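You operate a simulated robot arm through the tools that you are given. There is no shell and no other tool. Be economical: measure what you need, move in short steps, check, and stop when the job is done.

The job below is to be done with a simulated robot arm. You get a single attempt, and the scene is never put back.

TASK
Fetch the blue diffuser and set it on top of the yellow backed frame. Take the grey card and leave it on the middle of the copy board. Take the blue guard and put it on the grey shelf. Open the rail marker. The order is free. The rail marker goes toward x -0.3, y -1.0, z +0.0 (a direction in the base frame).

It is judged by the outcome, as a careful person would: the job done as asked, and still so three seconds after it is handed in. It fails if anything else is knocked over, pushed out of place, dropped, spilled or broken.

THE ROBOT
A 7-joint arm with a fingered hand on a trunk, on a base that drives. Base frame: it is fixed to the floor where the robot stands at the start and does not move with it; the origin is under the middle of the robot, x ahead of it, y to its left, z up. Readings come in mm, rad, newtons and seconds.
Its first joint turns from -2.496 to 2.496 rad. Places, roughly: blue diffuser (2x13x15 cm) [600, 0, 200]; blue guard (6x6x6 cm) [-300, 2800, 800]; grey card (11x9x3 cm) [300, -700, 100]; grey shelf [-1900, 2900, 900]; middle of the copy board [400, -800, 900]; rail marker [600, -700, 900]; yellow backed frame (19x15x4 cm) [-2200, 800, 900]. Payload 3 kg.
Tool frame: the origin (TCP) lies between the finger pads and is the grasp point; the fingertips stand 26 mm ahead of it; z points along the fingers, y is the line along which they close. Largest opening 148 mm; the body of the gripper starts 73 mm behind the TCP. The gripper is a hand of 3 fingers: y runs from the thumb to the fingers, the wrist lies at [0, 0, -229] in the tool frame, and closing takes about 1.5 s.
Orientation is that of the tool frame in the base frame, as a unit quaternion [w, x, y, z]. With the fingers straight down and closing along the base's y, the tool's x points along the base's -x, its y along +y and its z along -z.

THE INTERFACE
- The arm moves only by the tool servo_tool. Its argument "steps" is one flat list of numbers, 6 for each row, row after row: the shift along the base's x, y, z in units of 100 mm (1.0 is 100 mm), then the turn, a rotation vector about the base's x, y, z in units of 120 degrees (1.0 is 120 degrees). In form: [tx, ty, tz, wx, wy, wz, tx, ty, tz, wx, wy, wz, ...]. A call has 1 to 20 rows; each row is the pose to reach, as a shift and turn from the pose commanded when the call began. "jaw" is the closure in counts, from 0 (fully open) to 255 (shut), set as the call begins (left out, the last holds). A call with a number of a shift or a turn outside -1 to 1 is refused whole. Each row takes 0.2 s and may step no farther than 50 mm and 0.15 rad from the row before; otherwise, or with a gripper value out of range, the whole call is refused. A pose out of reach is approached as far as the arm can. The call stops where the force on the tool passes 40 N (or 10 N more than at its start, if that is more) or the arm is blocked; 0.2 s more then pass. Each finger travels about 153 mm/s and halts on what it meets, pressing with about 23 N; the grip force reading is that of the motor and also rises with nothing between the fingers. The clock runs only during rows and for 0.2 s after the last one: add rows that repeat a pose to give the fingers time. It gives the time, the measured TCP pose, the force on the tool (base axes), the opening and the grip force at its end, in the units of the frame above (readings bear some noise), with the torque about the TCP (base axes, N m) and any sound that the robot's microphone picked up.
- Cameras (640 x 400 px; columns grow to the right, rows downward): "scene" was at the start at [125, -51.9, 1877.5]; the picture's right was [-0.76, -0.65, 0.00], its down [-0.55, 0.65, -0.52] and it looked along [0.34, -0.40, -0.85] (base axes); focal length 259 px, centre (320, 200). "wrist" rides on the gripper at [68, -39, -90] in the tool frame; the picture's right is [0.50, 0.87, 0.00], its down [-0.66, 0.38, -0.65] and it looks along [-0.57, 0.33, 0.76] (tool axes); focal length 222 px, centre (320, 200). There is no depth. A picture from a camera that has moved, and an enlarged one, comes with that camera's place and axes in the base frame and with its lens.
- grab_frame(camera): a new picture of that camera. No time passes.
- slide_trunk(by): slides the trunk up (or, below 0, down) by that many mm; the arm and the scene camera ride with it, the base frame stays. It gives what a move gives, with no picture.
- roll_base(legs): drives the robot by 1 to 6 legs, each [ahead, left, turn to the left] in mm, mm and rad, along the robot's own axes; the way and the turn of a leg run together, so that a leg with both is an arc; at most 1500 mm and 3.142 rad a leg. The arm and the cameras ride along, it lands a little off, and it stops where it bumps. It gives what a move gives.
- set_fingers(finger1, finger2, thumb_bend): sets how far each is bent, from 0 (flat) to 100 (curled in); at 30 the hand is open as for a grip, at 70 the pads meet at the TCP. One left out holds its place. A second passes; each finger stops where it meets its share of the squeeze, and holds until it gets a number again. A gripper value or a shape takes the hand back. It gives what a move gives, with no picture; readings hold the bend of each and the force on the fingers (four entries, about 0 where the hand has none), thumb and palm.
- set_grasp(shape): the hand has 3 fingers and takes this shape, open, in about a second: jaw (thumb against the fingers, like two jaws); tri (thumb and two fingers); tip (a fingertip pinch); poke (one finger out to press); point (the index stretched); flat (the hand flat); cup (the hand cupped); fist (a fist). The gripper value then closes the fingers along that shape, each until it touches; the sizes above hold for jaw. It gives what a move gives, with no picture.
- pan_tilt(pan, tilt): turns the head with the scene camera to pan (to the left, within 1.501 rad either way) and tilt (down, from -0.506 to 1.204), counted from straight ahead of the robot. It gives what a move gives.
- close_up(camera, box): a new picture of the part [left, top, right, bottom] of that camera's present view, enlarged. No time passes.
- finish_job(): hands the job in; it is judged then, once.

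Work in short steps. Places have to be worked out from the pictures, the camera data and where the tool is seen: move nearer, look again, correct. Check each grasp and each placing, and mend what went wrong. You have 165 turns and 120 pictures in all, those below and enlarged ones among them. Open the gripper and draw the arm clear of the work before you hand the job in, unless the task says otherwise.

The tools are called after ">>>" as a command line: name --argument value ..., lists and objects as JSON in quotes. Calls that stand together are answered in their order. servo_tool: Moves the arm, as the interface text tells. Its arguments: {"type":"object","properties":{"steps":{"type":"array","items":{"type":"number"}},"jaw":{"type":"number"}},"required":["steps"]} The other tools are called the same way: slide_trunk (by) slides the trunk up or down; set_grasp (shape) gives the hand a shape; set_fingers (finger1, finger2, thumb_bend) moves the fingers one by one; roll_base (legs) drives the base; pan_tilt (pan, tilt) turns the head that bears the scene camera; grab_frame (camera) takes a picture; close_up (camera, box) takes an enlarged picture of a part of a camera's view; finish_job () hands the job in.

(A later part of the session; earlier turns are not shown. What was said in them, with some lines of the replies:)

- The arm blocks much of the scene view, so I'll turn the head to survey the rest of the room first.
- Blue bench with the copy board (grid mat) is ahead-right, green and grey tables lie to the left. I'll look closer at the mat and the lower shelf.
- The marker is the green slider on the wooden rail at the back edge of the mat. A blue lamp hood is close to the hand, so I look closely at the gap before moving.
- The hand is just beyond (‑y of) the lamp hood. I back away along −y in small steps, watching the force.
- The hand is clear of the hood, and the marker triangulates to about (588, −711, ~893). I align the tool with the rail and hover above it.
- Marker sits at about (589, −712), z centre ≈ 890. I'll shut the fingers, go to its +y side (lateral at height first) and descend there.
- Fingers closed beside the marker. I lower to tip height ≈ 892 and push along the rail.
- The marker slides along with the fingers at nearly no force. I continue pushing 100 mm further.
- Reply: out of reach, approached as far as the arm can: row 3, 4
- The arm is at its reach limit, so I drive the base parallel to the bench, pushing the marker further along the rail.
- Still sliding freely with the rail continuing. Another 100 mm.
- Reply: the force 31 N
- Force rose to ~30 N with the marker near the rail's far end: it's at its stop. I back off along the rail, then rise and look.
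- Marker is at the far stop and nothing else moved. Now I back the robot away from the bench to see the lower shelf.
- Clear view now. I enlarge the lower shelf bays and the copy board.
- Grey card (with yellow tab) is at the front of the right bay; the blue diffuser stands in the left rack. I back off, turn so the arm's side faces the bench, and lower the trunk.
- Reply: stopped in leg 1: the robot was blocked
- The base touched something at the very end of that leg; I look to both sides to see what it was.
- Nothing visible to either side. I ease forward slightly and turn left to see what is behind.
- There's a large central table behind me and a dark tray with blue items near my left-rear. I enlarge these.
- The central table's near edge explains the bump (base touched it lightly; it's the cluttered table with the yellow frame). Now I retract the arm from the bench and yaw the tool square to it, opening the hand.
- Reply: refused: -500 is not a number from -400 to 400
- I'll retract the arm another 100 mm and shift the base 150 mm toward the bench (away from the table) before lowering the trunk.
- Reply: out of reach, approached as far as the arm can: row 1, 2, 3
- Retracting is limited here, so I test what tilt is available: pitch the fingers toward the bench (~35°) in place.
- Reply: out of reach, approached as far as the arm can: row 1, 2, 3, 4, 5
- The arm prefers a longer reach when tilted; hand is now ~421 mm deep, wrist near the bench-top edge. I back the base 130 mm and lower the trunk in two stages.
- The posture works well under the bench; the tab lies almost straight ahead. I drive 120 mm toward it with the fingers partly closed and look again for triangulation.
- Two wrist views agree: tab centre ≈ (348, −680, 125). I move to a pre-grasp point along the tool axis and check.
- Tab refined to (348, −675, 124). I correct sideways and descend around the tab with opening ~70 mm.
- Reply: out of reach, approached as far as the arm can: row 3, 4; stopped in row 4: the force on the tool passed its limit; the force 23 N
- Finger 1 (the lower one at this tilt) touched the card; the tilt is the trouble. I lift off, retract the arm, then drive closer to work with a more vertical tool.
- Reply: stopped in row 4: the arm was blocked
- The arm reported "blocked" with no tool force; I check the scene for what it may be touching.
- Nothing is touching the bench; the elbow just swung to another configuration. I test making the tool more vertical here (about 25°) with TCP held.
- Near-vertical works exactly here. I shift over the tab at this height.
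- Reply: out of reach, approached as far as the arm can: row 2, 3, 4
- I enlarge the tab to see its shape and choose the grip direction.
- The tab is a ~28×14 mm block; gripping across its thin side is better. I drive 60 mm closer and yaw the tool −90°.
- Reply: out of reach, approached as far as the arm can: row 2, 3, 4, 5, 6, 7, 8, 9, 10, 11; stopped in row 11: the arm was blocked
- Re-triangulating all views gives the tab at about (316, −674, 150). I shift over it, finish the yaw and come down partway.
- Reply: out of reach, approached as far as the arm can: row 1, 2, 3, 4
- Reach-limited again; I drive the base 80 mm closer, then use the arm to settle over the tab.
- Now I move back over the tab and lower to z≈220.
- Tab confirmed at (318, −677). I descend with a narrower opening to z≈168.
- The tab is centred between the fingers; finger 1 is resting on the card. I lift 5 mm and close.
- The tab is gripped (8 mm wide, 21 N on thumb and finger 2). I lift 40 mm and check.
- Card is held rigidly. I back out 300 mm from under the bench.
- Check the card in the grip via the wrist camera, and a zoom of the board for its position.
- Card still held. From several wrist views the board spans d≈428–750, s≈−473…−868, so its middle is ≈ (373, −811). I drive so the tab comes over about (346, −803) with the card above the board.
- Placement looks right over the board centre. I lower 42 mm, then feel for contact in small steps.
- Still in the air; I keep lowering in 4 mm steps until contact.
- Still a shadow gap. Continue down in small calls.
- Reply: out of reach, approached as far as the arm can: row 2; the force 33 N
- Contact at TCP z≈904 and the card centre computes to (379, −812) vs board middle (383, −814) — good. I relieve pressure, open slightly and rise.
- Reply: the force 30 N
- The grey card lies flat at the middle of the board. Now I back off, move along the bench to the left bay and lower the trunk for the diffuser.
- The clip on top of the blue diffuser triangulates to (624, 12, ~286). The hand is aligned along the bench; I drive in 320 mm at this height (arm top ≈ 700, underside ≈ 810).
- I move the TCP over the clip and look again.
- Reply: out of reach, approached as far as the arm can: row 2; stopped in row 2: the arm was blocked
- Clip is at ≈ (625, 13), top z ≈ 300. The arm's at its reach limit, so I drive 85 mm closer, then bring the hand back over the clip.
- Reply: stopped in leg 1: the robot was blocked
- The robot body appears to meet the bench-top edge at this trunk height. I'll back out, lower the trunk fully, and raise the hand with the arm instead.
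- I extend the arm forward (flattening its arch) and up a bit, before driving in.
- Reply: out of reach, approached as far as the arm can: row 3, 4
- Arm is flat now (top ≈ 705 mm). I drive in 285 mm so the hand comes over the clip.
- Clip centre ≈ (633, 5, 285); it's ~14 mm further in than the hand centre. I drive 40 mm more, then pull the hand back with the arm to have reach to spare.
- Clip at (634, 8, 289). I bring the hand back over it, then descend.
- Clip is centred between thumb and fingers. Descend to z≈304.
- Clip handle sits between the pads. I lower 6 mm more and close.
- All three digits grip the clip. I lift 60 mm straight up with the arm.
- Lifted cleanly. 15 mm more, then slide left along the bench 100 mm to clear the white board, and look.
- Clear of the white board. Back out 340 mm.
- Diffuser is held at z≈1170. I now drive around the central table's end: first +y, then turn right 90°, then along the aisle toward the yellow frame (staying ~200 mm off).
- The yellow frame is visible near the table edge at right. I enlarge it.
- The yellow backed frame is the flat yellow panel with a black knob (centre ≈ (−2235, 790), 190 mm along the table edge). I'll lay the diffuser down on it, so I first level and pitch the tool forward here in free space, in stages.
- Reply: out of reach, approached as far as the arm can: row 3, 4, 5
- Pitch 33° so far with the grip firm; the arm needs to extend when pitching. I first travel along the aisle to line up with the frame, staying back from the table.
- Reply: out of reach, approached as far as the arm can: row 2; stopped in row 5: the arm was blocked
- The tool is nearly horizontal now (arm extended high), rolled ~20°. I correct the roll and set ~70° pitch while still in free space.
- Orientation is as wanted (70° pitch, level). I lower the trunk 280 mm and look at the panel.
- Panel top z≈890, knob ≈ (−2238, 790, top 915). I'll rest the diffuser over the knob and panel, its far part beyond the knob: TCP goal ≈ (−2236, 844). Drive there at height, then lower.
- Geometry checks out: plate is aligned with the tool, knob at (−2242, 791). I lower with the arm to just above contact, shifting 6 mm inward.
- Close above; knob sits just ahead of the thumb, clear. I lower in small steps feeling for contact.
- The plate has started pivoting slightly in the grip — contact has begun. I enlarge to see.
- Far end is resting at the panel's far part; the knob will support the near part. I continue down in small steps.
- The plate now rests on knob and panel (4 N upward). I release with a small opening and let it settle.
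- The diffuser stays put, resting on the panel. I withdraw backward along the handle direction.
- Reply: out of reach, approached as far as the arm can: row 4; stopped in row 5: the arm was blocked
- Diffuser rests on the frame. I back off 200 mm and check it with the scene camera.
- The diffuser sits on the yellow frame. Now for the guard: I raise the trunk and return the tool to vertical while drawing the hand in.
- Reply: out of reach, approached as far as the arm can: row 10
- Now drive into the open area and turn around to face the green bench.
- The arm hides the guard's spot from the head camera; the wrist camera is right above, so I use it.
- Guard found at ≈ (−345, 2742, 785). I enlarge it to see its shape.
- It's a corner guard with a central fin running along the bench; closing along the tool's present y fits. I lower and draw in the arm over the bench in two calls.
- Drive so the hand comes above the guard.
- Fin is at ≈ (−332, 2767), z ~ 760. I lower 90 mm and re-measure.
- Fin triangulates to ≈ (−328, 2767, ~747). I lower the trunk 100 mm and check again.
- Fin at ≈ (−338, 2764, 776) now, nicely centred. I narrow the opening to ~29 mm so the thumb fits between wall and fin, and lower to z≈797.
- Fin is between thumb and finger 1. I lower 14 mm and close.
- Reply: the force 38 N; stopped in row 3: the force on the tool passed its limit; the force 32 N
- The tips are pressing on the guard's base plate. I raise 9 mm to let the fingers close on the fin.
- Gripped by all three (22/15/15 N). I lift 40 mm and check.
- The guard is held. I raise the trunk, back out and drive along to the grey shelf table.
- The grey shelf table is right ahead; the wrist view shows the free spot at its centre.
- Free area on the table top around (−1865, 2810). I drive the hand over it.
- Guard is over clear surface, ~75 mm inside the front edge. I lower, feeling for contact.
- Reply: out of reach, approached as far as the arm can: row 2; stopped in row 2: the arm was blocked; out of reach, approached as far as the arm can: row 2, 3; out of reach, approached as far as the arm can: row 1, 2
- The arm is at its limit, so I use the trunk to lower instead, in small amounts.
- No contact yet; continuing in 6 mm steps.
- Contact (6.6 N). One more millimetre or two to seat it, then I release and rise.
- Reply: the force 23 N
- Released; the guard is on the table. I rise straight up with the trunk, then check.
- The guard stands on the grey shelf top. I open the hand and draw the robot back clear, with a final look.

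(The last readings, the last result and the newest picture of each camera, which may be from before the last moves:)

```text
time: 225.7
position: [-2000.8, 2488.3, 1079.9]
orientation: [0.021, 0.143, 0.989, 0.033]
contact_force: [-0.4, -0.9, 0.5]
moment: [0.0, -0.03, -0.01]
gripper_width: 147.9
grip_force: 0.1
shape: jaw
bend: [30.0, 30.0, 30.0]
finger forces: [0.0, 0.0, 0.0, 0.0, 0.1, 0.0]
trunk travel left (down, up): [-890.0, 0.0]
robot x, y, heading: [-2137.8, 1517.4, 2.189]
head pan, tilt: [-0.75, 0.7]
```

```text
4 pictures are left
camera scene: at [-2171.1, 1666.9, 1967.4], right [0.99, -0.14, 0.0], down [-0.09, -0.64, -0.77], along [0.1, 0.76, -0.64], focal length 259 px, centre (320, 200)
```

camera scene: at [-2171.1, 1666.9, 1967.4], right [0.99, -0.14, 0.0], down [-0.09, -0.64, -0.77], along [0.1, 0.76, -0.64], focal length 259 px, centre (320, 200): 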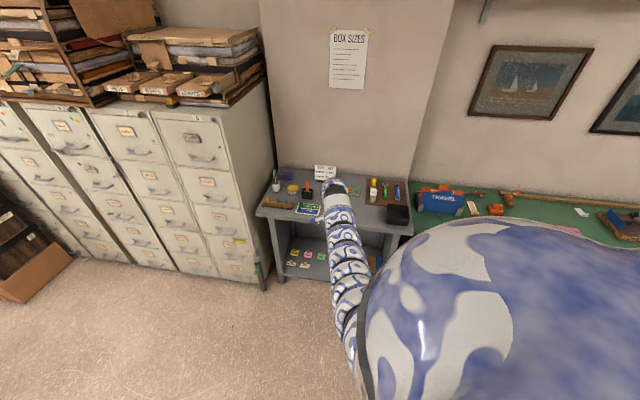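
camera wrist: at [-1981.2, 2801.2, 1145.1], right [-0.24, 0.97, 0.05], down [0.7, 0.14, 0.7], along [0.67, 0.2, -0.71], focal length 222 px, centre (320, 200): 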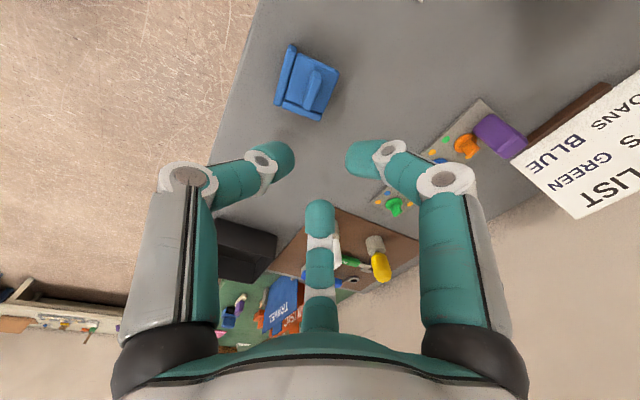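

All four parts of the job are done: the rail marker is at its far stop, the grey card is on the middle of the copy board, the diffuser is on the yellow frame, and the guard is on the grey shelf. The hand is open and clear, so I hand in.

>>> finish_job

```text
The job is handed in.
```

I handed the job in with all four parts done, though I didn't look again at the marker, the card or the diffuser just before finishing.

- **Rail marker:** it is pushed along the rail to its far stop.
- **Grey card:** it lies flat, within about 5 mm of the middle of the copy board.
- **Blue diffuser:** it lies on the yellow frame but sits tilted, because the frame has a raised knob in its middle. It held still for the 3 s I watched after letting go.
- **Blue guard:** it stands on the grey shelf's top, about 75 mm in from the front edge.

Two contacts happened along the way. The base touched what I took to be the edge of the central table once while reversing. The robot body was also stopped once by what looked like the front edge of the bench. I saw nothing moved or knocked over either time.
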